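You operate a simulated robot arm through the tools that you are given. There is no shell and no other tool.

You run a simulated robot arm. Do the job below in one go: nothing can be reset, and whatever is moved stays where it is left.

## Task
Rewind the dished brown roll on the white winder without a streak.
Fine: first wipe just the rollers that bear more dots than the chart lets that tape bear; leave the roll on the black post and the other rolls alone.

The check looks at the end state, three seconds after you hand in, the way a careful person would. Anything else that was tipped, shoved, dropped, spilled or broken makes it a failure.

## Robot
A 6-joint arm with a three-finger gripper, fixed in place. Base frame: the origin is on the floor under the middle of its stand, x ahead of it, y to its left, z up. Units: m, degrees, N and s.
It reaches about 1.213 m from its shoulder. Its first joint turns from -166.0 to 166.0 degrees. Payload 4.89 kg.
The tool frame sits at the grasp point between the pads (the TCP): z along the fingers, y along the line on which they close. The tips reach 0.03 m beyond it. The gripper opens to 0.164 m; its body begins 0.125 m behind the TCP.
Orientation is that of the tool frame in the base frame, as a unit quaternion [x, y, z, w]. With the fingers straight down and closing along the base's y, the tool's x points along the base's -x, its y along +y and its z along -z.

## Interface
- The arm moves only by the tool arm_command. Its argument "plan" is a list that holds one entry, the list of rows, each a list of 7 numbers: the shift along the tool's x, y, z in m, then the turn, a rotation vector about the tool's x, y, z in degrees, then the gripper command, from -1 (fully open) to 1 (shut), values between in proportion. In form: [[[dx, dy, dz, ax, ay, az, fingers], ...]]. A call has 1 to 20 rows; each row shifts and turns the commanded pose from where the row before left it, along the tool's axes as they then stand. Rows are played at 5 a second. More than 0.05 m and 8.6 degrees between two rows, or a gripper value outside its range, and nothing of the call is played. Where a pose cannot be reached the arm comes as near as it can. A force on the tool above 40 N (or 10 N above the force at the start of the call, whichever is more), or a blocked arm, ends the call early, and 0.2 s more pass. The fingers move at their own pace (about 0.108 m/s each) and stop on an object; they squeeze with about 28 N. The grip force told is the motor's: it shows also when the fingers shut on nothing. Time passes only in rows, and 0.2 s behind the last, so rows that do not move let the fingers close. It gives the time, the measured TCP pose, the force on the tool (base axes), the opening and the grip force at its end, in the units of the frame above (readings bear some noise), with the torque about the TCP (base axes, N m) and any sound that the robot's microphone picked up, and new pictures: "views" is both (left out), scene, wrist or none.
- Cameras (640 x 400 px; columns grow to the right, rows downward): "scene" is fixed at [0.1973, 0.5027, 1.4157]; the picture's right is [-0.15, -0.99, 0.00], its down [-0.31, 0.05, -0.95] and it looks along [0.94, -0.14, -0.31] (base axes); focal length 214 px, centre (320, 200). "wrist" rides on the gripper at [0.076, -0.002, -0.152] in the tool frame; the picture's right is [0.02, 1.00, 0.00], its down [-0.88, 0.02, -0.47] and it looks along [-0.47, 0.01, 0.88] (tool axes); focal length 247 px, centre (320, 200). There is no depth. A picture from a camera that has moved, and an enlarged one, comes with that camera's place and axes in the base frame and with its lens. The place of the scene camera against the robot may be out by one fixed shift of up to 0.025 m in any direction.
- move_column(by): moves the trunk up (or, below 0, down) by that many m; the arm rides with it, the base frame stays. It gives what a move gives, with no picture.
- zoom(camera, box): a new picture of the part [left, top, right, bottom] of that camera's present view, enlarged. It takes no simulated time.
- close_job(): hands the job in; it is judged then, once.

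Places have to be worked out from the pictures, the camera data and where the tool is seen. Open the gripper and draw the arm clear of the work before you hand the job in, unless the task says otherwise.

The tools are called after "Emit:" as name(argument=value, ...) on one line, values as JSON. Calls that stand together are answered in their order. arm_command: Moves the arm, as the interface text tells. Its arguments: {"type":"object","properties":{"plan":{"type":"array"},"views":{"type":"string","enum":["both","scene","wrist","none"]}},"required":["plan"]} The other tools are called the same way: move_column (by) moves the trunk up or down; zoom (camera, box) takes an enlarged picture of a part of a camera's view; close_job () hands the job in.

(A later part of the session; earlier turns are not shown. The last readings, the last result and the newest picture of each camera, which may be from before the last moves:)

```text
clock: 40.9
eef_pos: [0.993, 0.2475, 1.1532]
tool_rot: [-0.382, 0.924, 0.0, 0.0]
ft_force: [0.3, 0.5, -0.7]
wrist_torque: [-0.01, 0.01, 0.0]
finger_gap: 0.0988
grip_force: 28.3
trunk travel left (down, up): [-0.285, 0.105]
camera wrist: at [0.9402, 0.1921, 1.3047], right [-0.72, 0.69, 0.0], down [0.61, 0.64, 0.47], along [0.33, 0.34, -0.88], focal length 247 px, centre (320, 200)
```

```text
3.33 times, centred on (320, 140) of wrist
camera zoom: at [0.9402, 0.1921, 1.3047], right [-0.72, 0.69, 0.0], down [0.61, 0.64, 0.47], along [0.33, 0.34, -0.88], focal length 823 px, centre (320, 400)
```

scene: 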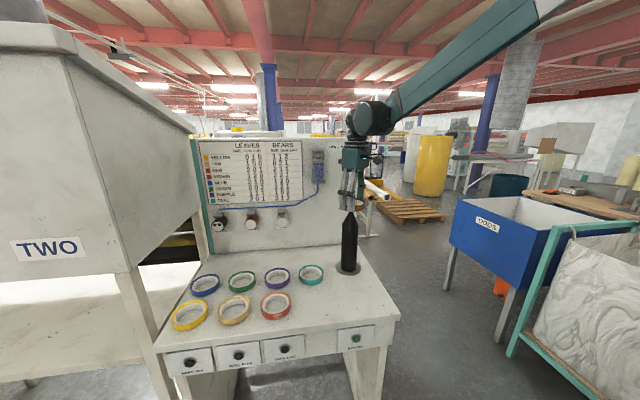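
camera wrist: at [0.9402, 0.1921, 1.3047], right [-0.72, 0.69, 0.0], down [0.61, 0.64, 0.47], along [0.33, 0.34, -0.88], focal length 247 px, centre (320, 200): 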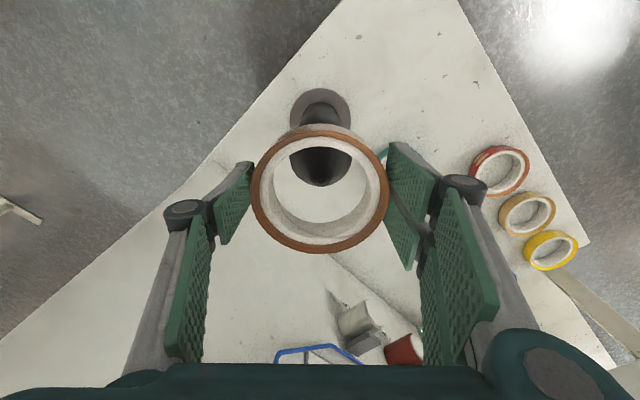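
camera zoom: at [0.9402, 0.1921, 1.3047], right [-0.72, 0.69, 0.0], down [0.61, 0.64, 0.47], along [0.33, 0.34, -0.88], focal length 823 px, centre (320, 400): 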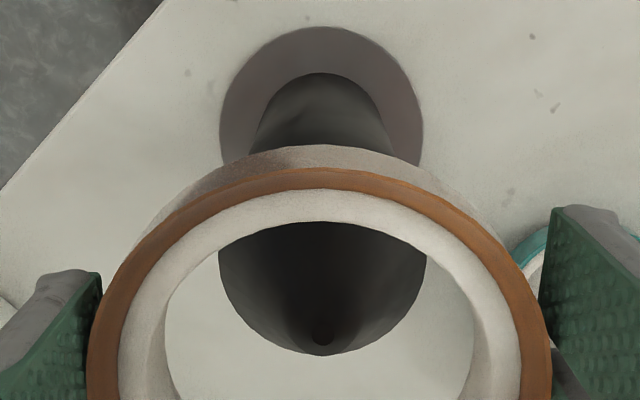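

The scene view suggests the ring sits several mm toward tool +x of the post axis. The cone tip leaves plenty of room in the hole, so I shift 4 mm toward tool −x and lower 25 mm to bring the tip into the ring's plane, where the offset can be seen directly.

Emit:
arm_command(plan=[[[-0.004, 0, 0, 0, 0, 0, 1], [0, 0, 0.013, 0, 0, 0, 1], [0, 0, 0.012, 0, 0, 0, 1], [0, 0, 0, 0, 0, 0, 1], [0, 0, 0, 0, 0, 0, 1]]], views="both")

Emit:
zoom(camera="wrist", box=[240, 120, 400, 260])

Emit:
zoom(camera="scene", box=[332, 185, 372, 230])

```text
clock: 42.1
eef_pos: [0.9949, 0.2485, 1.1275]
tool_rot: [-0.382, 0.924, 0.0, 0.0]
ft_force: [-0.2, 0.6, -0.6]
wrist_torque: [-0.02, 0.01, 0.02]
finger_gap: 0.0986
grip_force: 28.3
trunk travel left (down, up): [-0.285, 0.105]
camera wrist: at [0.9421, 0.1939, 1.2784], right [-0.72, 0.69, 0.0], down [0.61, 0.64, 0.47], along [0.33, 0.34, -0.88], focal length 247 px, centre (320, 200)
```

scene: 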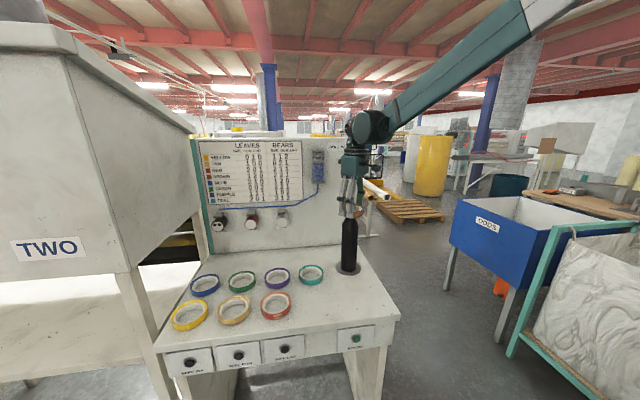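
wrist: 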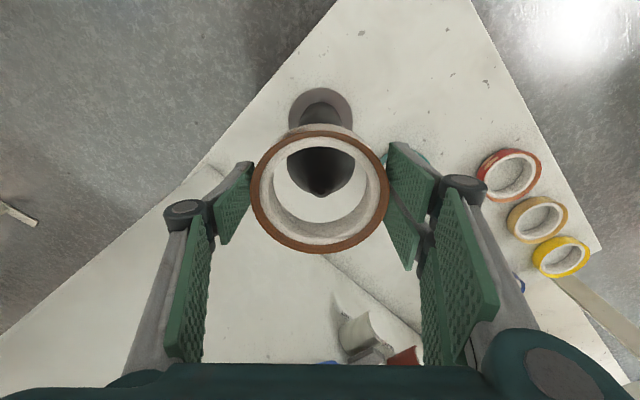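

```text
2.86 times, centred on (320, 190) of wrist
camera zoom: at [0.9421, 0.1939, 1.2784], right [-0.72, 0.69, 0.0], down [0.61, 0.64, 0.47], along [0.33, 0.34, -0.88], focal length 706 px, centre (320, 229)
```

zoom: 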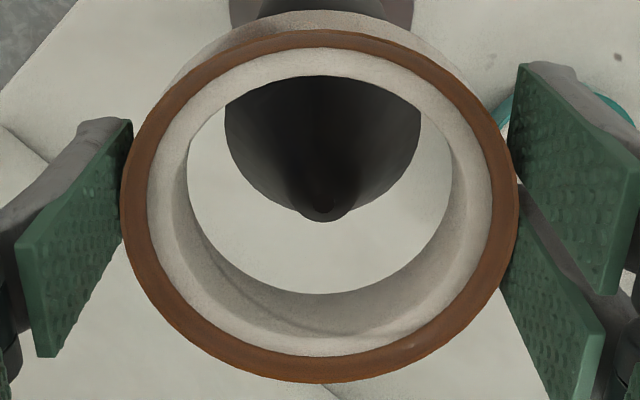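

```text
8.89 times, centred on (352, 208) of scene
camera zoom: at [0.1973, 0.5027, 1.4157], right [-0.15, -0.99, 0.0], down [-0.31, 0.05, -0.95], along [0.94, -0.14, -0.31], focal length 1906 px, centre (36, 133)
```

zoom: 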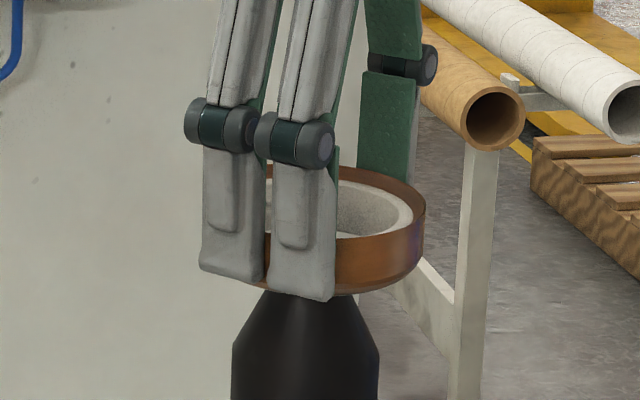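

The tip is now inside the ring, with no contact. The two views bracket the remaining offset at about 0–5 mm toward tool −x, so I shift 2 mm and lower 30 mm more, where the cone still leaves over 8 mm of room.

Emit:
arm_command(plan=[[[-0.002, 0, 0.005, 0, 0, 0, 1], [0, 0, 0.008, 0, 0, 0, 1], [0, 0, 0.008, 0, 0, 0, 1], [0, 0, 0.008, 0, 0, 0, 1], [0, 0, 0, 0, 0, 0, 1], [0, 0, 0, 0, 0, 0, 1]]], views="both")

Emit:
zoom(camera="wrist", box=[240, 120, 400, 260])

Emit:
zoom(camera="scene", box=[332, 190, 372, 235])

```text
clock: 43.5
eef_pos: [0.9977, 0.251, 1.0984]
tool_rot: [-0.383, 0.924, 0.0, 0.001]
ft_force: [0.0, -0.4, -0.9]
wrist_torque: [-0.02, 0.01, -0.02]
finger_gap: 0.0986
grip_force: 27.9
trunk travel left (down, up): [-0.285, 0.105]
camera wrist: at [0.9446, 0.1955, 1.2494], right [-0.72, 0.69, 0.0], down [0.61, 0.64, 0.47], along [0.33, 0.34, -0.88], focal length 247 px, centre (320, 200)
```

scene: 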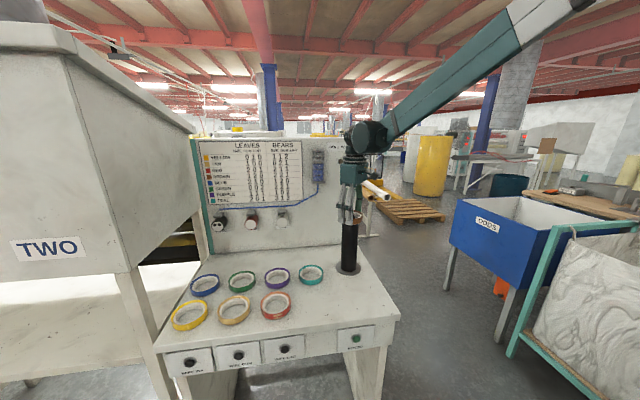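
wrist: 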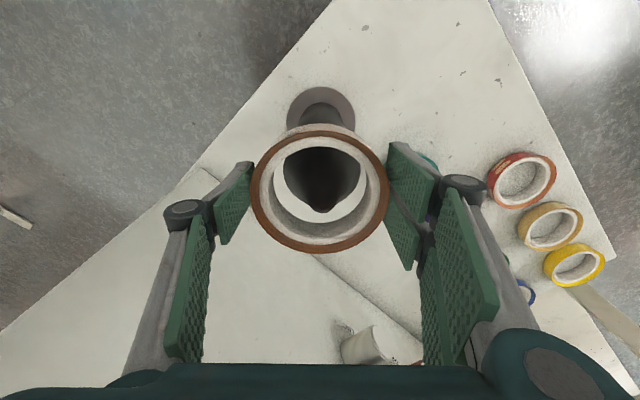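

```text
2.86 times, centred on (320, 190) of wrist
camera zoom: at [0.9446, 0.1955, 1.2494], right [-0.72, 0.69, 0.0], down [0.61, 0.64, 0.47], along [0.33, 0.34, -0.88], focal length 706 px, centre (320, 229)
```

zoom: 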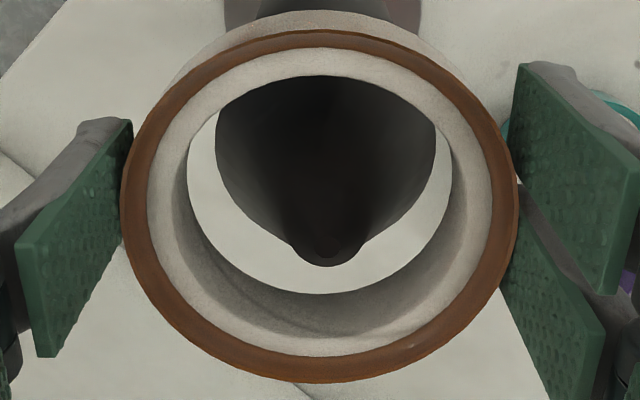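

```text
8.89 times, centred on (352, 212) of scene
camera zoom: at [0.1973, 0.5027, 1.4157], right [-0.15, -0.99, 0.0], down [-0.31, 0.05, -0.95], along [0.94, -0.14, -0.31], focal length 1906 px, centre (36, 89)
```

zoom: 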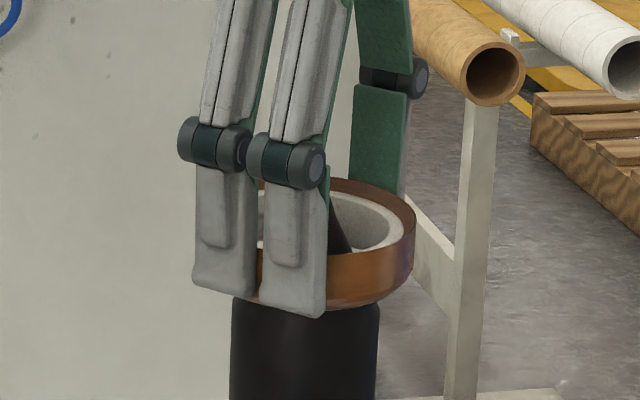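

Both views now agree to about 1 mm in one direction, and the tip sits about 1.7 mm toward tool +y of the ring's centre. I correct that and ease down to where the full shaft diameter enters the hole, watching the force.

Emit:
arm_command(plan=[[[0, 0.0017, 0, 0, 0, 0, 1], [0, 0, 0.005, 0, 0, 0, 1], [0, 0, 0.005, 0, 0, 0, 1], [0, 0, 0.005, 0, 0, 0, 1], [0, 0, 0.004, 0, 0, 0, 1], [0, 0, 0, 0, 0, 0, 1]]], views="both")

Emit:
zoom(camera="wrist", box=[240, 120, 400, 260])

Emit:
zoom(camera="scene", box=[332, 190, 372, 235])

```text
clock: 44.9
eef_pos: [0.9964, 0.2506, 1.0793]
tool_rot: [-0.382, 0.924, -0.001, 0.0]
ft_force: [0.0, 0.1, -0.8]
wrist_torque: [0.01, 0.02, 0.02]
finger_gap: 0.0987
grip_force: 27.9
trunk travel left (down, up): [-0.285, 0.105]
camera wrist: at [0.9427, 0.1963, 1.2312], right [-0.72, 0.69, 0.0], down [0.61, 0.64, 0.47], along [0.33, 0.34, -0.88], focal length 247 px, centre (320, 200)
```

scene: 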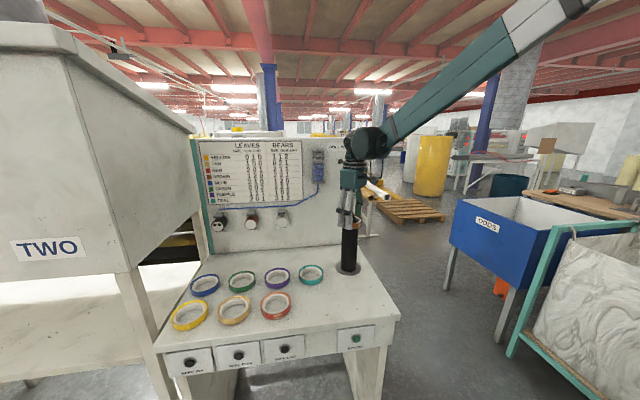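
wrist: 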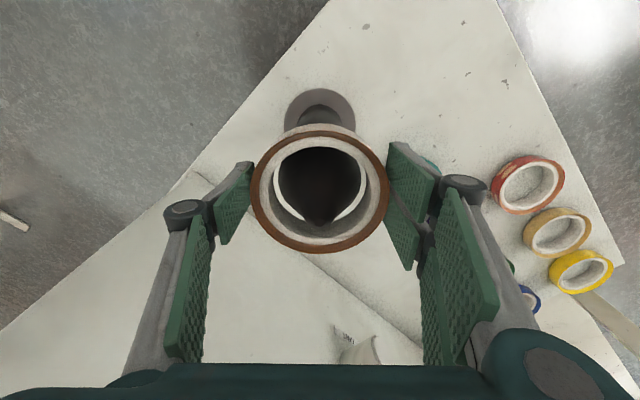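

```text
2.86 times, centred on (320, 190) of wrist
camera zoom: at [0.9427, 0.1963, 1.2312], right [-0.72, 0.69, 0.0], down [0.61, 0.64, 0.47], along [0.33, 0.34, -0.88], focal length 706 px, centre (320, 229)
```

zoom: 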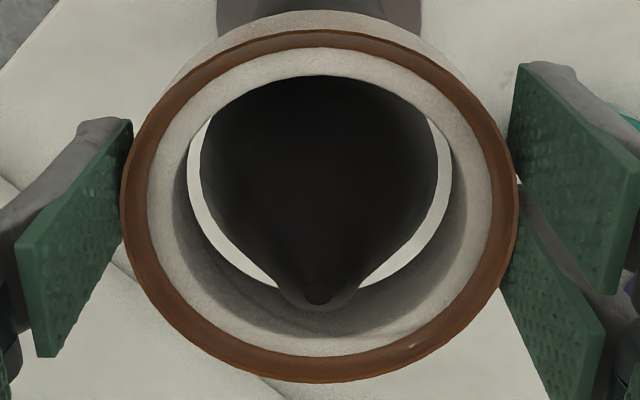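

```text
8.89 times, centred on (352, 212) of scene
camera zoom: at [0.1973, 0.5027, 1.4157], right [-0.15, -0.99, 0.0], down [-0.31, 0.05, -0.95], along [0.94, -0.14, -0.31], focal length 1906 px, centre (36, 89)
```

zoom: 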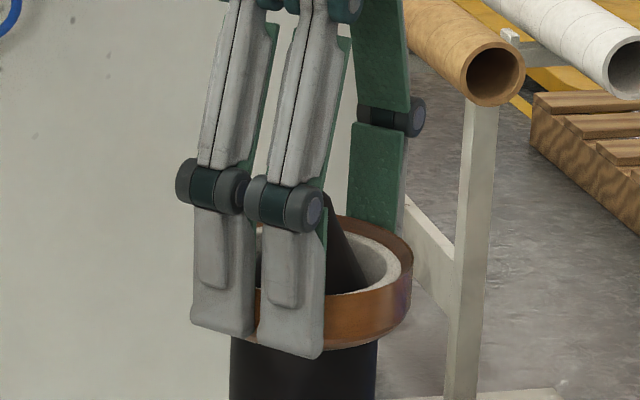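

Everything is lined up to within about a millimetre in both views, and no force is felt. I keep lowering in small steps onto the straight part of the shaft.

Emit:
arm_command(plan=[[[0, 0, 0.004, 0, 0, 0, 1], [0, 0, 0.004, 0, 0, 0, 1], [0, 0, 0.004, 0, 0, 0, 1], [0, 0, 0.004, 0, 0, 0, 1], [0, 0, 0.004, 0, 0, 0, 1], [0, 0, 0, 0, 0, 0, 1]]], views="both")

Emit:
zoom(camera="wrist", box=[240, 120, 400, 260])

Emit:
zoom(camera="scene", box=[332, 195, 372, 240])

```text
clock: 46.3
eef_pos: [0.9968, 0.2502, 1.0593]
tool_rot: [-0.383, 0.924, 0.0, -0.001]
ft_force: [-0.4, 0.1, -0.1]
wrist_torque: [-0.04, 0.01, -0.01]
finger_gap: 0.0984
grip_force: 27.8
trunk travel left (down, up): [-0.285, 0.105]
camera wrist: at [0.9429, 0.1967, 1.2109], right [-0.72, 0.69, 0.0], down [0.61, 0.64, 0.47], along [0.33, 0.34, -0.88], focal length 247 px, centre (320, 200)
```

scene: 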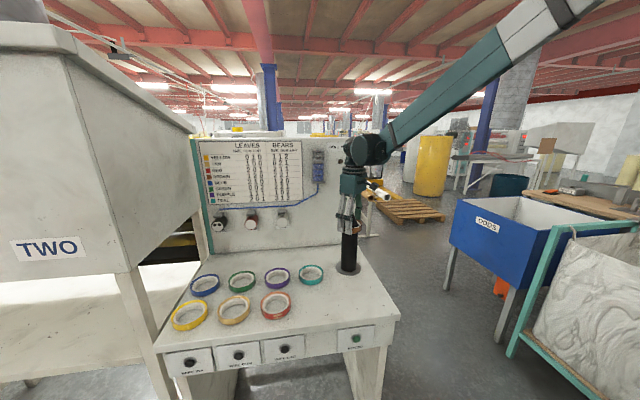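
wrist: 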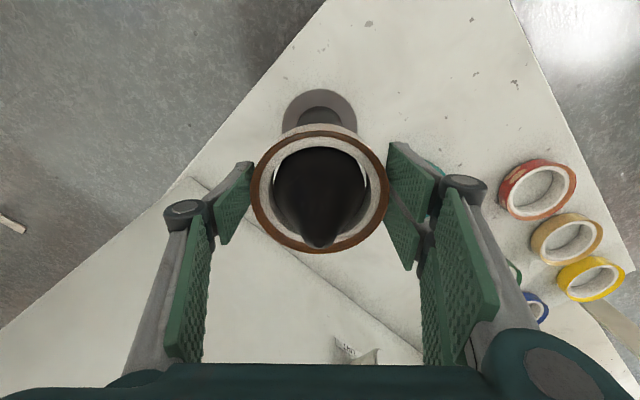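

```text
2.86 times, centred on (320, 190) of wrist
camera zoom: at [0.9429, 0.1967, 1.2109], right [-0.72, 0.69, 0.0], down [0.61, 0.64, 0.47], along [0.33, 0.34, -0.88], focal length 706 px, centre (320, 229)
```

zoom: 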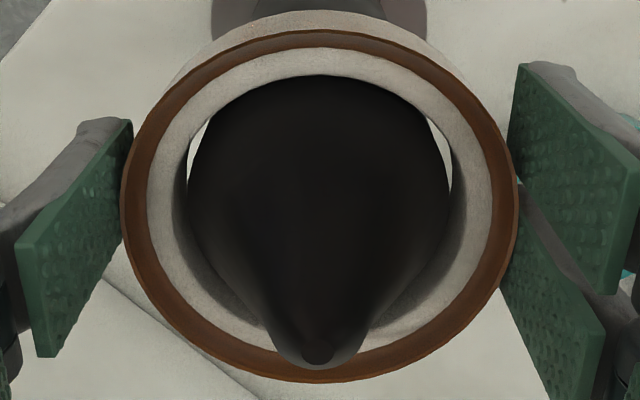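

```text
8.89 times, centred on (352, 218) of scene
camera zoom: at [0.1973, 0.5027, 1.4157], right [-0.15, -0.99, 0.0], down [-0.31, 0.05, -0.95], along [0.94, -0.14, -0.31], focal length 1906 px, centre (36, 44)
```

zoom: 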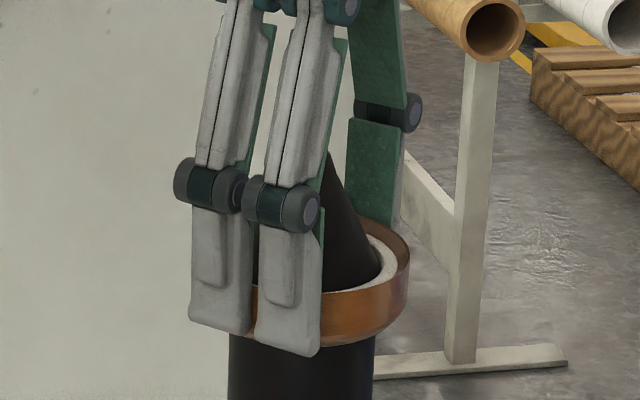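

The shaft is inside the roll with no side force at all. I continue down in steady small steps.

Emit:
arm_command(plan=[[[0, 0, 0.005, 0, 0, 0, 1], [0, 0, 0.005, 0, 0, 0, 1], [0, 0, 0.005, 0, 0, 0, 1], [0, 0, 0.005, 0, 0, 0, 1], [0, 0, 0.005, 0, 0, 0, 1], [0, 0, 0, 0, 0, 0, 1]]], views="both")

Emit:
zoom(camera="scene", box=[320, 170, 384, 250])

Emit:
zoom(camera="wrist", box=[220, 120, 420, 380])

```text
clock: 47.7
eef_pos: [0.9959, 0.2521, 1.0347]
tool_rot: [-0.383, 0.924, 0.0, 0.0]
ft_force: [0.2, -0.1, 0.2]
wrist_torque: [-0.02, 0.02, 0.03]
finger_gap: 0.0985
grip_force: 27.6
trunk travel left (down, up): [-0.285, 0.105]
camera wrist: at [0.9427, 0.1971, 1.1851], right [-0.72, 0.69, 0.0], down [0.61, 0.64, 0.47], along [0.33, 0.34, -0.88], focal length 247 px, centre (320, 200)
```

scene: 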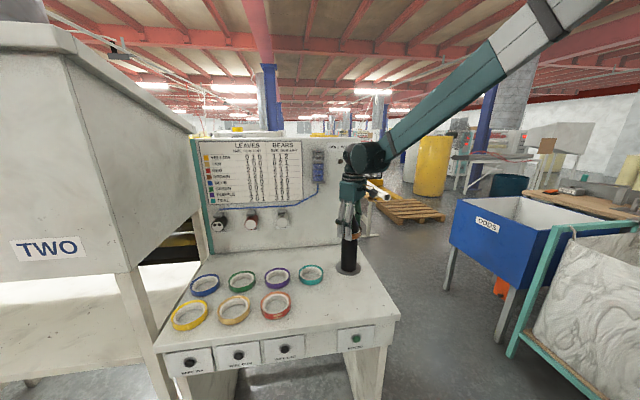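
wrist: 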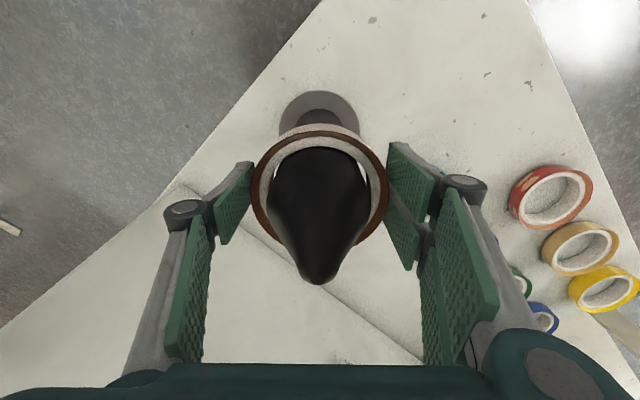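

```text
5.00 times, centred on (352, 210) of scene
camera zoom: at [0.1973, 0.5027, 1.4157], right [-0.15, -0.99, 0.0], down [-0.31, 0.05, -0.95], along [0.94, -0.14, -0.31], focal length 1072 px, centre (160, 150)
```

zoom: 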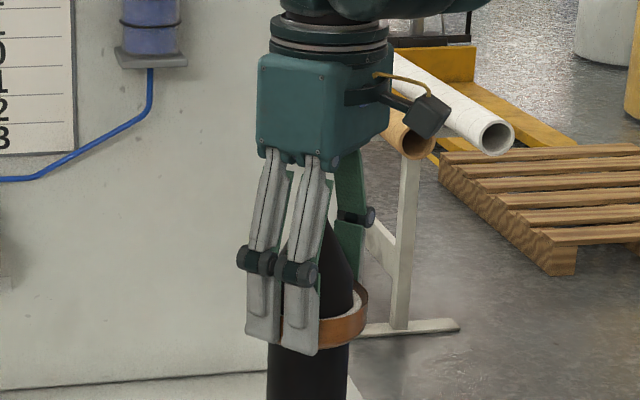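

```text
1.54 times, centred on (320, 250) of wrist
camera zoom: at [0.9427, 0.1971, 1.1851], right [-0.72, 0.69, 0.0], down [0.61, 0.64, 0.47], along [0.33, 0.34, -0.88], focal length 380 px, centre (320, 123)
```

zoom: 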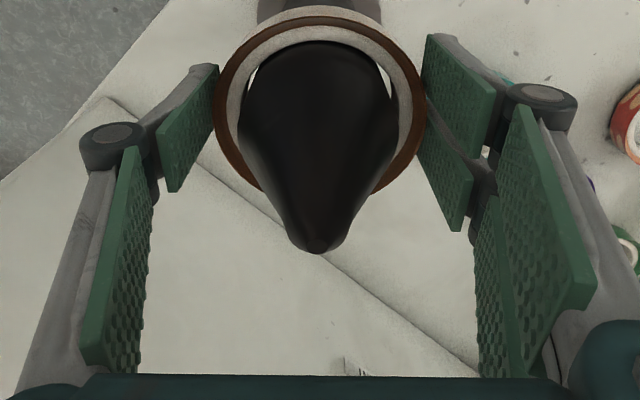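

The tip works out at z≈1.10, and the palm is still about 5 cm above it. I lower 38 mm more, leaving about 1–2 cm between post tip and palm, so the remaining slide is as short as possible.

Emit:
arm_command(plan=[[[0, 0, 0.006, 0, 0, 0, 1], [0, 0, 0.006, 0, 0, 0, 1], [0, 0, 0.006, 0, 0, 0, 1], [0, 0, 0.006, 0, 0, 0, 1], [0, 0, 0.005, 0, 0, 0, 1], [0, 0, 0.005, 0, 0, 0, 1], [0, 0, 0.004, 0, 0, 0, 1], [0, 0, 0, 0, 0, 0, 1]]], views="both")

Emit:
zoom(camera="scene", box=[320, 180, 384, 260])

Emit:
zoom(camera="wrist", box=[220, 120, 420, 380])

```text
clock: 49.5
eef_pos: [0.9961, 0.2515, 0.997]
tool_rot: [-0.382, 0.924, 0.0, 0.0]
ft_force: [-0.3, -0.4, -0.9]
wrist_torque: [0.0, 0.0, -0.03]
finger_gap: 0.0985
grip_force: 27.8
trunk travel left (down, up): [-0.285, 0.105]
camera wrist: at [0.9427, 0.1966, 1.1483], right [-0.72, 0.69, 0.0], down [0.61, 0.64, 0.47], along [0.33, 0.34, -0.88], focal length 247 px, centre (320, 200)
```

scene: 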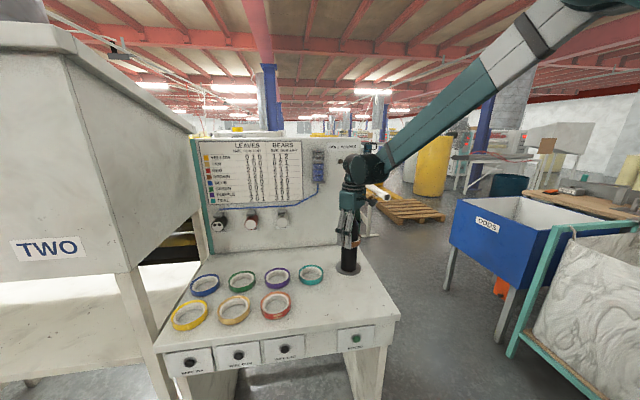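
wrist: 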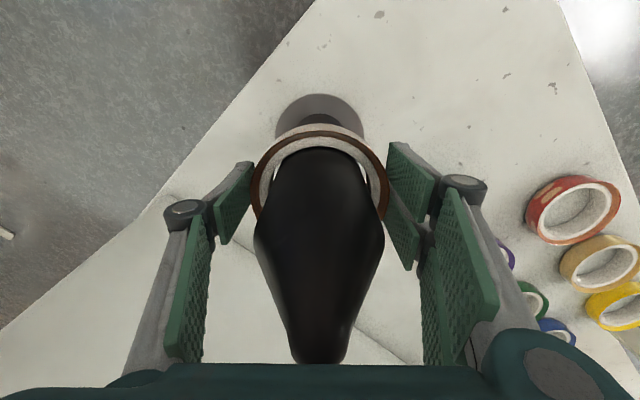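

```text
5.00 times, centred on (352, 220) of scene
camera zoom: at [0.1973, 0.5027, 1.4157], right [-0.15, -0.99, 0.0], down [-0.31, 0.05, -0.95], along [0.94, -0.14, -0.31], focal length 1072 px, centre (160, 100)
```

zoom: 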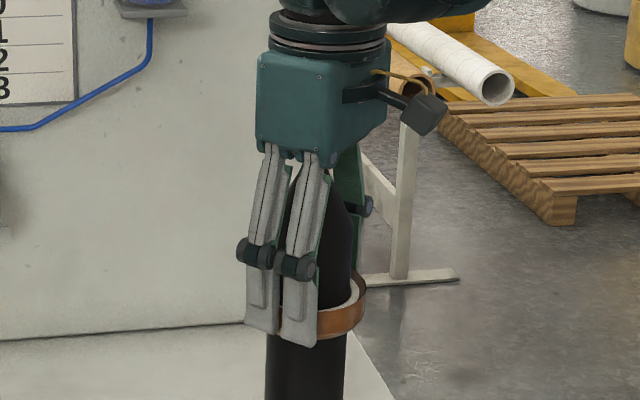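

```text
1.54 times, centred on (320, 250) of wrist
camera zoom: at [0.9427, 0.1966, 1.1483], right [-0.72, 0.69, 0.0], down [0.61, 0.64, 0.47], along [0.33, 0.34, -0.88], focal length 380 px, centre (320, 123)
```

zoom: 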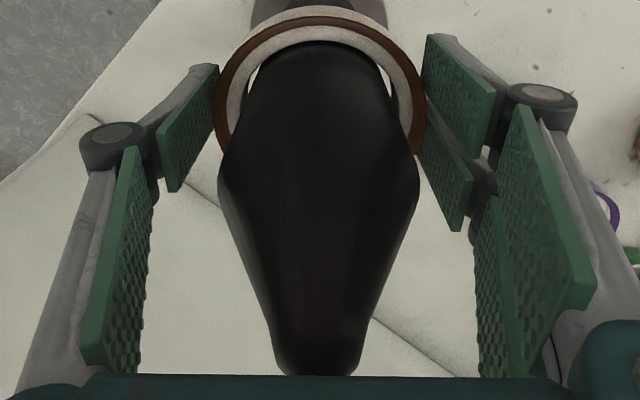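

No contact, and the post tip is just under the palm. I release by opening a little so the roll slides down the post onto its base plate.

Emit:
arm_command(plan=[[[0, 0, 0, 0, 0, 0, -0.4], [0, 0, 0, 0, 0, 0, -0.4], [0, 0, 0, 0, 0, 0, -0.4], [0, 0, 0, 0, 0, 0, -0.4], [0, 0, 0, 0, 0, 0, -0.4]]], views="both")

Emit:
zoom(camera="scene", box=[310, 180, 390, 285])

Emit:
zoom(camera="wrist", box=[220, 60, 420, 260])

```text
clock: 50.7
eef_pos: [0.9958, 0.2516, 0.9962]
tool_rot: [-0.382, 0.924, 0.0, -0.001]
ft_force: [-0.3, 0.6, -0.7]
wrist_torque: [0.01, 0.01, 0.02]
finger_gap: 0.1148
grip_force: 0.1
trunk travel left (down, up): [-0.285, 0.105]
camera wrist: at [0.9426, 0.1965, 1.1484], right [-0.72, 0.69, 0.0], down [0.61, 0.64, 0.47], along [0.33, 0.34, -0.88], focal length 247 px, centre (320, 200)
```

scene: 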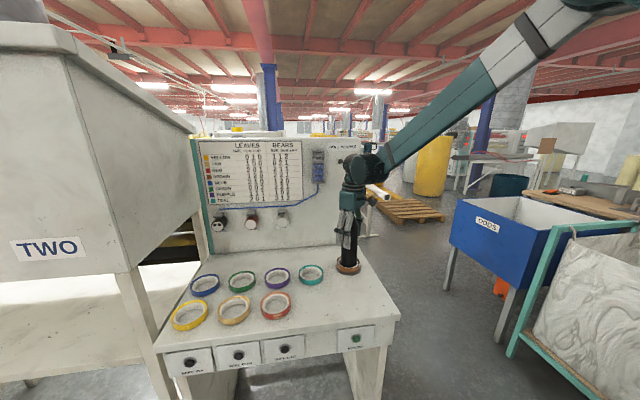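
wrist: 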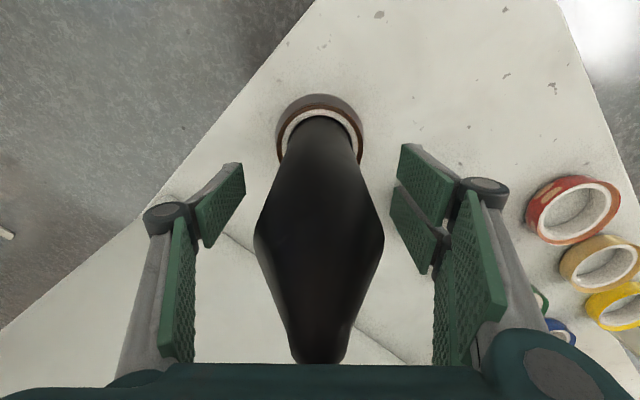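

```text
3.81 times, centred on (350, 232) of scene
camera zoom: at [0.1973, 0.5027, 1.4157], right [-0.15, -0.99, 0.0], down [-0.31, 0.05, -0.95], along [0.94, -0.14, -0.31], focal length 817 px, centre (206, 76)
```

zoom: 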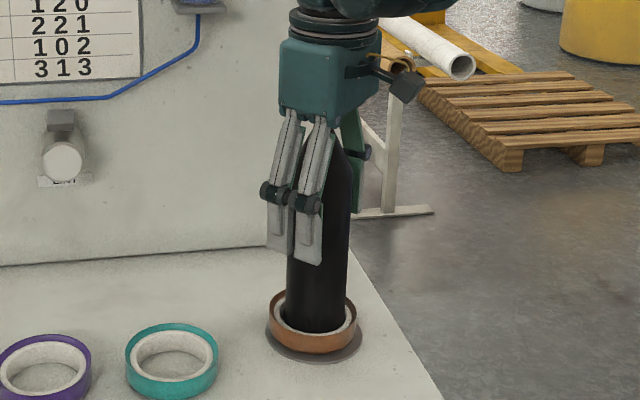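

```text
2.00 times, centred on (320, 160) of wrist
camera zoom: at [0.9426, 0.1965, 1.1484], right [-0.72, 0.69, 0.0], down [0.61, 0.64, 0.47], along [0.33, 0.34, -0.88], focal length 494 px, centre (320, 280)
```

zoom: 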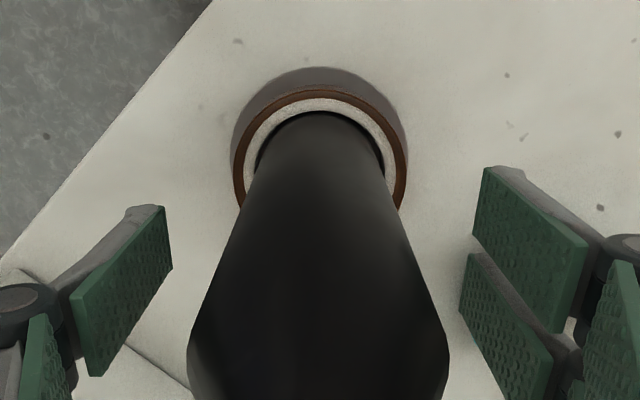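

The brown roll has seated flat on the post's base plate, and the other rolls are untouched. I withdraw the hand straight up clear of the post tip.

Emit:
arm_command(plan=[[[0, 0, -0.02, 0, 0, 0, -0.4], [0, 0, -0.03, 0, 0, 0, -0.4], [0, 0, -0.03, 0, 0, 0, -0.4], [0, 0, -0.03, 0, 0, 0, -0.4], [0, 0, -0.03, 0, 0, 0, -0.4], [0, 0, -0.03, 0, 0, 0, -0.4], [0, 0, -0.03, 0, 0, 0, -0.4], [0, 0, 0, 0, 0, 0, -0.4]]], views="both")

Emit:
zoom(camera="scene", box=[200, 200, 400, 325])

```text
clock: 52.5
eef_pos: [0.9949, 0.2498, 1.2001]
tool_rot: [-0.383, 0.924, 0.0, 0.0]
ft_force: [-0.5, -0.1, 0.1]
wrist_torque: [0.02, -0.09, 0.01]
finger_gap: 0.1149
grip_force: 0.1
trunk travel left (down, up): [-0.285, 0.105]
camera wrist: at [0.9417, 0.1948, 1.3512], right [-0.72, 0.69, 0.0], down [0.61, 0.64, 0.47], along [0.33, 0.34, -0.88], focal length 247 px, centre (320, 200)
```

scene: 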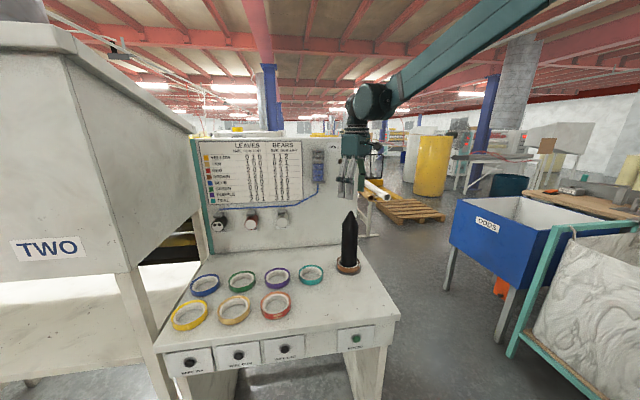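
wrist: 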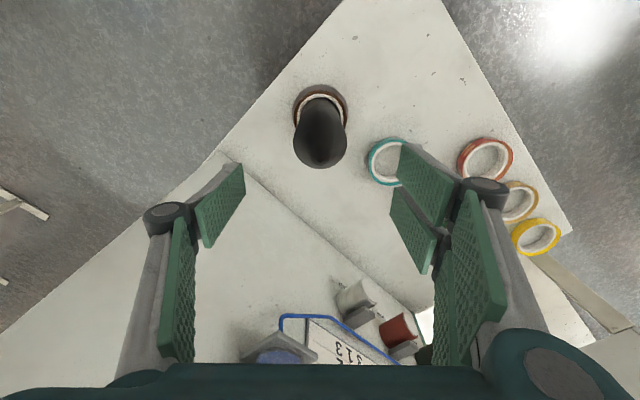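

```text
3.20 times, centred on (300, 262) of scene
camera zoom: at [0.1973, 0.5027, 1.4157], right [-0.15, -0.99, 0.0], down [-0.31, 0.05, -0.95], along [0.94, -0.14, -0.31], focal length 686 px, centre (384, 0)
```

zoom: 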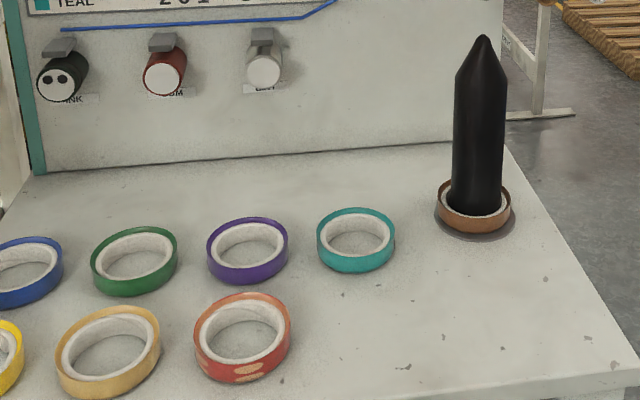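

The roll is seated and flat; the dots read ink 2, gum 0, lint 0, all within brown's limits. I back away toward the robot, close the fingers and turn the hand straight again for pressing REWIND.

Emit:
arm_command(plan=[[[0.0272, 0.0349, 0, 0, 0, 0, -0.4], [0.0272, 0.0349, 0, 0, 0, 0, -0.4], [0.0272, 0.0349, 0, 0, 0, 0, -0.4], [0.0272, 0.0349, 0, 0, 0, 0, -0.4], [0.0272, 0.0349, 0, 0, 0, 0, 1], [0.0272, 0.0349, 0, 0, 0, 0, 1], [0.0272, 0.0349, 0, 0, 0, 0, 1], [0.0272, 0.0349, 0, 0, 0, 0, 1], [0.0272, 0.0349, 0, 0, 0, 0, 1], [0, 0, 0, 0, 0, 7.5, 1], [0, 0, 0, 0, 0, 7.5, 1], [0, 0, 0, 0, 0, 7.5, 1], [0, 0, 0, 0, 0, 7.5, 1], [0, 0, 0, 0, 0, 7.5, 1], [0, 0, 0, 0, 0, 7.5, 1], [0, 0, 0, 0, 0, 0, 1]]], views="both")

```text
clock: 55.9
eef_pos: [0.6009, 0.3011, 1.1976]
tool_rot: [0.0, 1.0, 0.0, 0.0]
ft_force: [0.0, -0.3, -0.1]
wrist_torque: [0.04, -0.01, 0.0]
finger_gap: 0.0001
grip_force: 28.2
trunk travel left (down, up): [-0.285, 0.105]
camera wrist: at [0.524, 0.3, 1.3484], right [-0.02, 1.0, 0.0], down [0.88, 0.02, 0.47], along [0.47, 0.01, -0.88], focal length 247 px, centre (320, 200)
```

scene: 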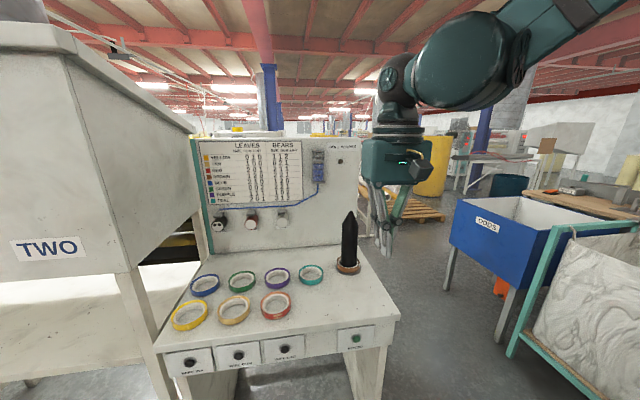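
wrist: 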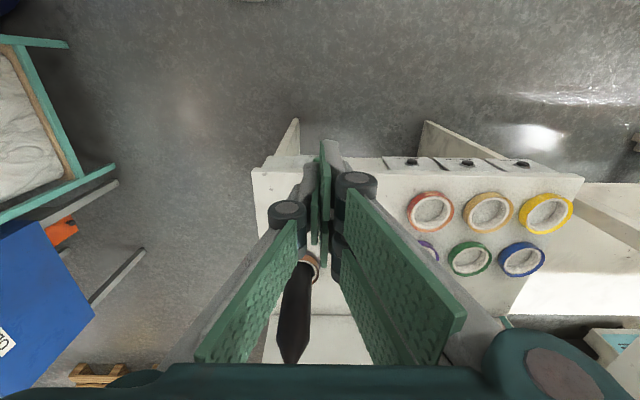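

All clear of the bench. I lower the trunk again for the low press.

Emit:
move_column(by=-0.28)

```text
clock: 58.8
eef_pos: [0.5998, 0.3008, 0.9175]
tool_rot: [-0.001, 1.0, 0.0, 0.001]
ft_force: [-0.2, 0.1, 0.3]
wrist_torque: [0.0, -0.02, 0.01]
finger_gap: 0.0
grip_force: 27.5
trunk travel left (down, up): [-0.005, 0.385]
```

The trunk is down and the tool is at (0.600, 0.301, 0.918). I tilt the hand forward step by step to 45° and check that it stays reachable.

Emit:
arm_command(plan=[[[0, 0, 0, 0, -7.5, 0, 1], [0, 0, 0, 0, -7.5, 0, 1], [0, 0, 0, 0, -7.5, 0, 1], [0, 0, 0, 0, -7.5, 0, 1], [0, 0, 0, 0, -7.5, 0, 1], [0, 0, 0, 0, -7.5, 0, 1], [0, 0, 0, 0, 0, 0, 1]]], views="both")

```text
clock: 60.4
eef_pos: [0.6007, 0.3, 0.918]
tool_rot: [-0.001, 0.924, 0.0, 0.383]
ft_force: [1.5, 0.8, 0.0]
wrist_torque: [-0.03, 0.04, 0.01]
finger_gap: 0.0
grip_force: 27.6
trunk travel left (down, up): [-0.005, 0.385]
camera wrist: at [0.4384, 0.3001, 0.97], right [-0.01, 1.0, -0.02], down [0.29, 0.02, 0.96], along [0.96, 0.01, -0.29], focal length 247 px, centre (320, 200)
```

scene: 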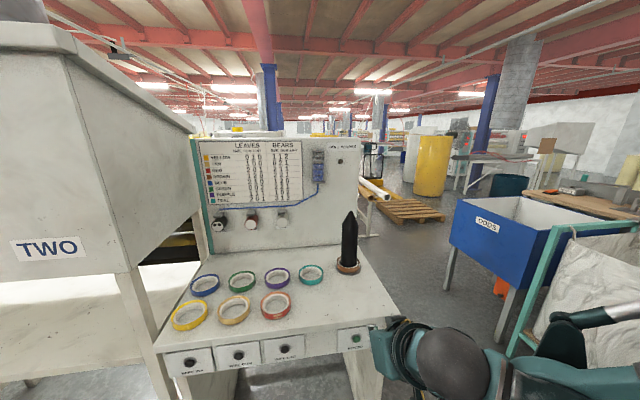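
wrist: 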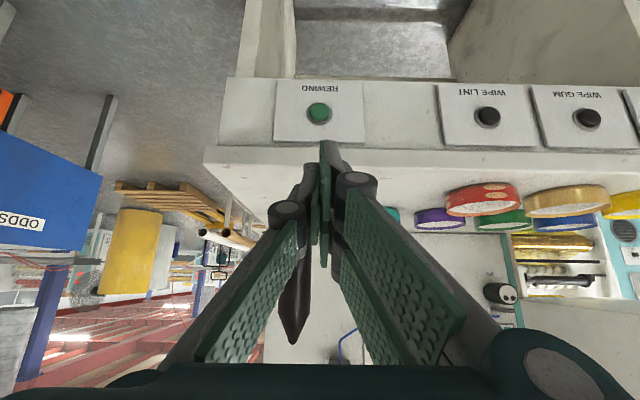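

The tilt is fine here, and REWIND re-measures at (0.725, 0.301, 0.759). I tilt to 60° and descend to the pre-press point in front of it.

Emit:
arm_command(plan=[[[0, 0, 0, 0, -7.5, 0, 1], [0, 0, 0, 0, -7.5, 0, 1], [0.0261, -0.0012, 0.0196, 0, 0, 0, 1], [0.0261, -0.0012, 0.0196, 0, 0, 0, 1], [0.0261, -0.0012, 0.0196, 0, 0, 0, 1], [0.0261, -0.0012, 0.0196, 0, 0, 0, 1], [0.0261, -0.0012, 0.0196, 0, 0, 0, 1], [0, 0, 0, 0, 0, 0, 1]]], views="both")

```text
clock: 62.2
eef_pos: [0.6382, 0.3117, 0.8153]
tool_rot: [0.0, 0.867, -0.001, 0.499]
ft_force: [-0.7, 0.4, -0.4]
wrist_torque: [-0.02, -0.04, 0.01]
finger_gap: 0.0
grip_force: 28.3
out of reach, approached as far as the arm can: row 5, 6, 7
trunk travel left (down, up): [-0.005, 0.385]
camera wrist: at [0.4682, 0.312, 0.8248], right [-0.01, 1.0, -0.02], down [0.03, 0.02, 1.0], along [1.0, 0.01, -0.03], focal length 247 px, centre (320, 200)
```

scene: 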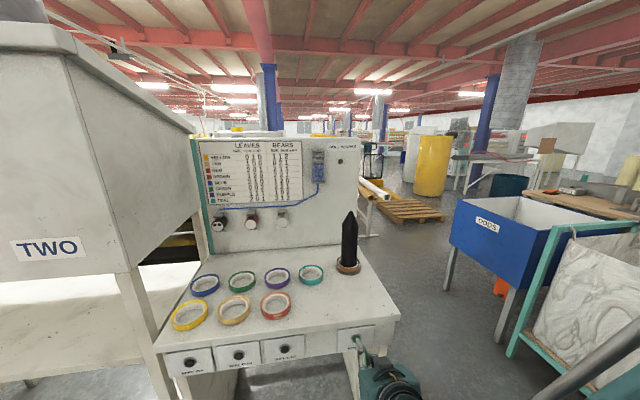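
wrist: 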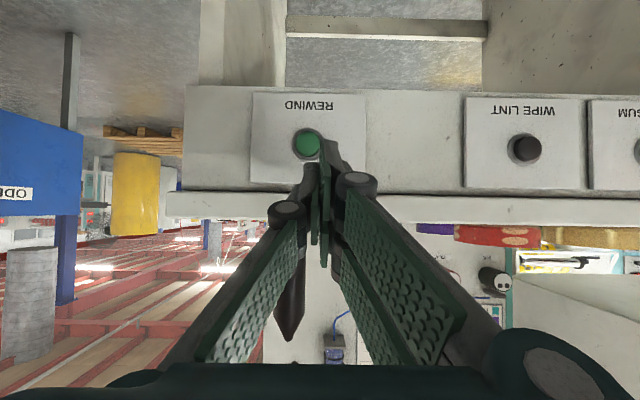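

The arm hits its near/low limit at 60° for this nearer button. I ease the tilt to 40°, which keeps the wrist higher and the fingers still clear of the bench edge, and move to the pre-press point.

Emit:
arm_command(plan=[[[0, 0, 0, 0, 7, 0, 1], [0, 0, 0, 0, 7, 0, 1], [0, 0, 0, 0, 6, 0, 1], [0.0123, -0.0059, 0.0106, 0, 0, 0, 1], [0.0123, -0.0059, 0.0106, 0, 0, 0, 1], [0.0123, -0.0059, 0.0106, 0, 0, 0, 1], [0, 0, 0, 0, 0, 0, 1]]], views="both")

```text
clock: 63.8
eef_pos: [0.6314, 0.2941, 0.7668]
tool_rot: [0.0, 0.94, 0.0, 0.342]
ft_force: [-0.1, 0.1, 0.1]
wrist_torque: [0.01, 0.0, 0.01]
finger_gap: 0.0
grip_force: 28.2
trunk travel left (down, up): [-0.005, 0.385]
camera wrist: at [0.4748, 0.2937, 0.8329], right [-0.02, 1.0, -0.01], down [0.37, 0.02, 0.93], along [0.93, 0.01, -0.37], focal length 247 px, centre (320, 200)
```

scene: 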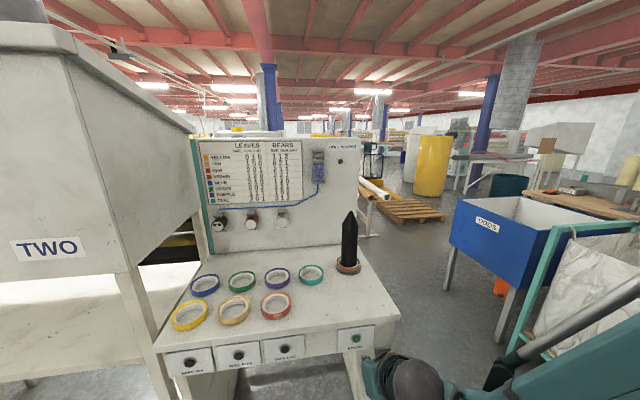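
wrist: 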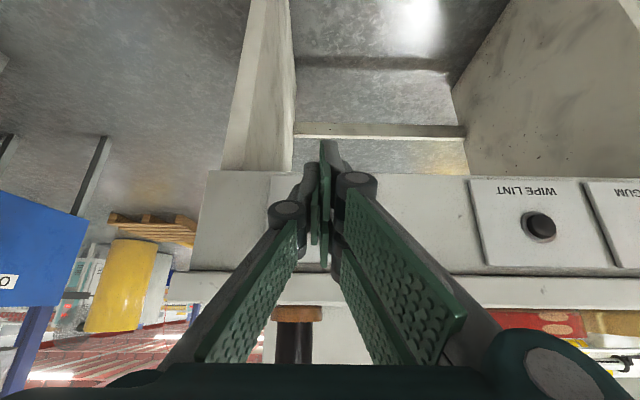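

The pre-press pose is reached exactly. I advance 5 cm toward REWIND and then check the alignment before pressing.

Emit:
arm_command(plan=[[[-0.0095, 0, 0.008, 0, 0, 0, 1], [-0.0095, 0, 0.008, 0, 0, 0, 1], [-0.0095, 0, 0.008, 0, 0, 0, 1], [-0.0095, 0, 0.008, 0, 0, 0, 1], [0, 0, 0, 0, 0, 0, 1]]], views="both")

Emit:
zoom(camera="scene", box=[310, 315, 410, 377])

Emit:
zoom(camera="wrist", box=[220, 120, 420, 290])

```text
clock: 65.0
eef_pos: [0.6819, 0.2939, 0.7654]
tool_rot: [0.001, 0.94, 0.0, 0.342]
ft_force: [-0.7, -0.1, 0.5]
wrist_torque: [-0.02, 0.03, 0.0]
finger_gap: 0.0
grip_force: 28.4
trunk travel left (down, up): [-0.005, 0.385]
camera wrist: at [0.5243, 0.2937, 0.8322], right [-0.02, 1.0, -0.01], down [0.37, 0.02, 0.93], along [0.93, 0.01, -0.37], focal length 247 px, centre (320, 200)
```

scene: 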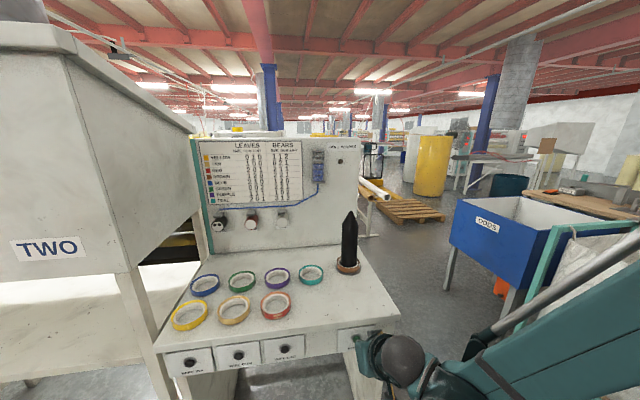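
wrist: 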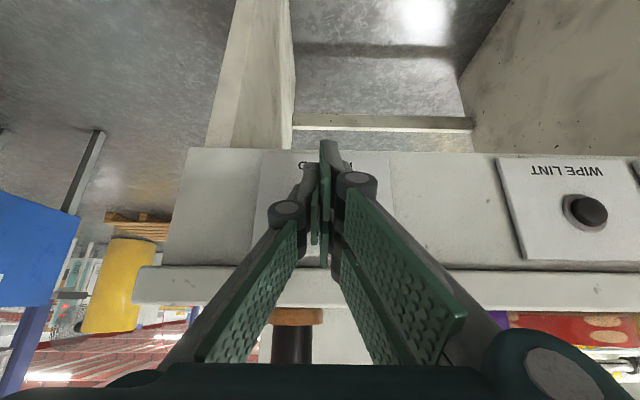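

```text
6.40 times, centred on (360, 346) of scene
camera zoom: at [0.1973, 0.5027, 1.4157], right [-0.15, -0.99, 0.0], down [-0.31, 0.05, -0.95], along [0.94, -0.14, -0.31], focal length 1373 px, centre (64, -734)
```

zoom: 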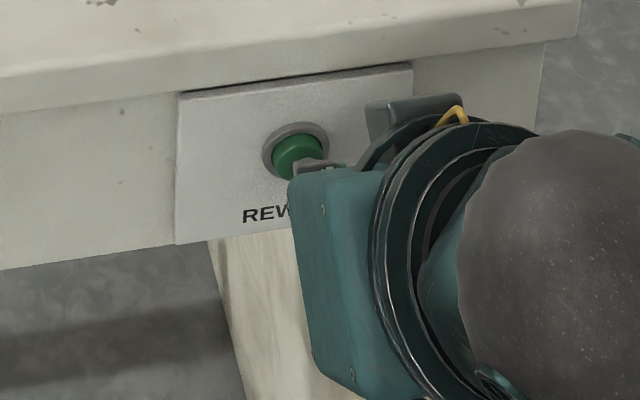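

```text
2.35 times, centred on (320, 205) of wrist
camera zoom: at [0.5243, 0.2937, 0.8322], right [-0.02, 1.0, -0.01], down [0.37, 0.02, 0.93], along [0.93, 0.01, -0.37], focal length 581 px, centre (320, 188)
```

zoom: 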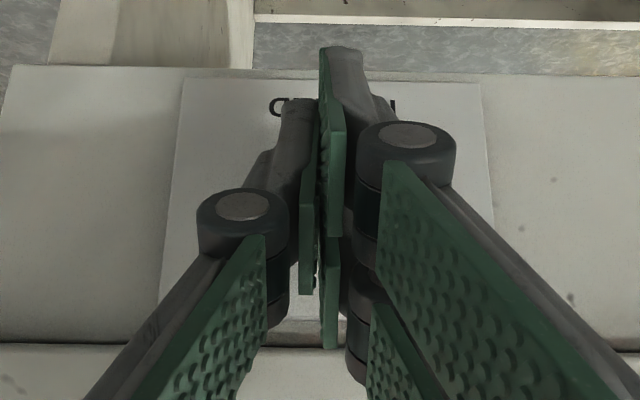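

The fingertip is in front of the green button. I press slowly, watching for the click.

Emit:
arm_command(plan=[[[-0.0023, 0, 0.0019, 0, 0, 0, 1], [-0.0023, 0, 0.0019, 0, 0, 0, 1], [-0.0023, 0, 0.0019, 0, 0, 0, 1]]], views="scene")

```text
clock: 65.8
eef_pos: [0.6887, 0.2941, 0.7657]
tool_rot: [0.0, 0.94, 0.0, 0.342]
ft_force: [-11.1, -0.1, -2.1]
wrist_torque: [-0.02, 0.11, 0.03]
finger_gap: 0.0
grip_force: 27.8
trunk travel left (down, up): [-0.005, 0.385]
heard: click
```

scene: 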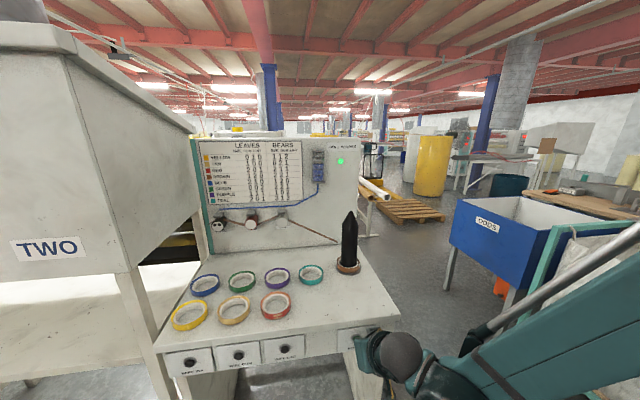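

The click came, the lamp lit green and a strand now runs from the roll over the rollers, so the winder is rewinding. I back straight off the button and watch.

Emit:
arm_command(plan=[[[0.0077, 0, -0.0064, 0, 0, 0, 1], [0.0153, 0, -0.0129, 0, 0, 0, 1], [0.0153, 0, -0.0129, 0, 0, 0, 1], [0.0153, 0, -0.0129, 0, 0, 0, 1], [0, 0, 0, 0, 0, 0, 1]]], views="both")

Emit:
zoom(camera="scene", box=[195, 130, 375, 285])

Emit:
zoom(camera="scene", box=[320, 200, 380, 280])

```text
clock: 67.0
eef_pos: [0.6202, 0.2948, 0.7658]
tool_rot: [0.0, 0.94, 0.0, 0.341]
ft_force: [0.2, 0.0, -0.4]
wrist_torque: [0.03, -0.01, -0.02]
finger_gap: 0.0001
grip_force: 28.4
trunk travel left (down, up): [-0.005, 0.385]
camera wrist: at [0.4634, 0.2931, 0.8332], right [-0.02, 1.0, -0.01], down [0.37, 0.02, 0.93], along [0.93, 0.01, -0.37], focal length 247 px, centre (320, 200)
```

scene: 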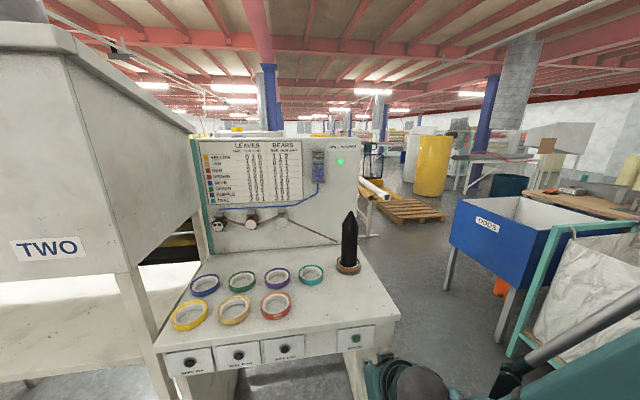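
wrist: 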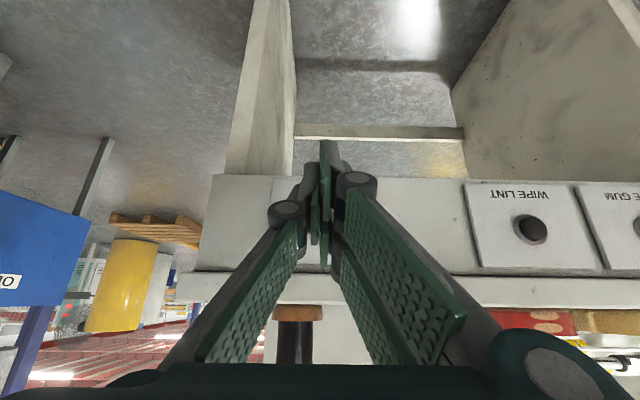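

```text
2.58 times, centred on (285, 208) of scene
camera zoom: at [0.1973, 0.5027, 1.4157], right [-0.15, -0.99, 0.0], down [-0.31, 0.05, -0.95], along [0.94, -0.14, -0.31], focal length 554 px, centre (410, 181)
```

zoom: 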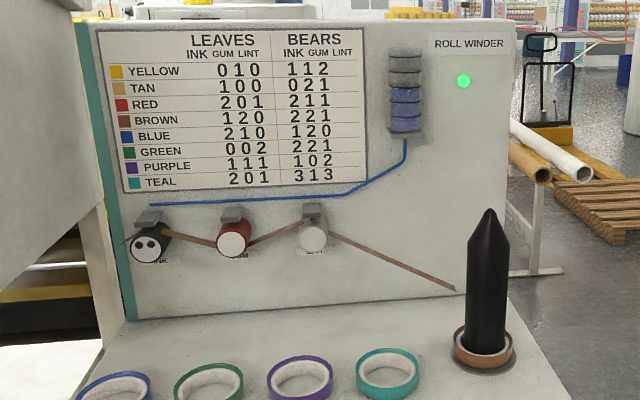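

```text
5.00 times, centred on (350, 240) of scene
camera zoom: at [0.1973, 0.5027, 1.4157], right [-0.15, -0.99, 0.0], down [-0.31, 0.05, -0.95], along [0.94, -0.14, -0.31], focal length 1072 px, centre (170, 0)
```

zoom: 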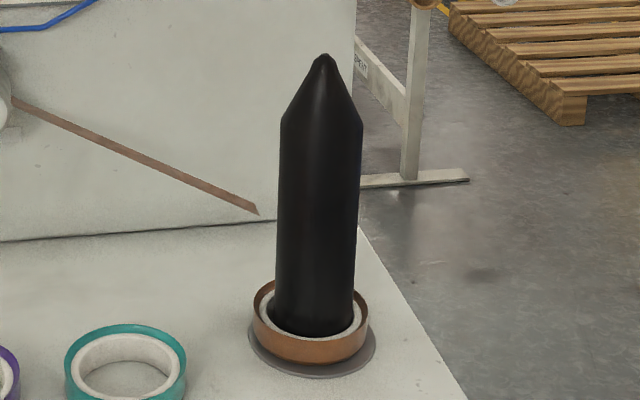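

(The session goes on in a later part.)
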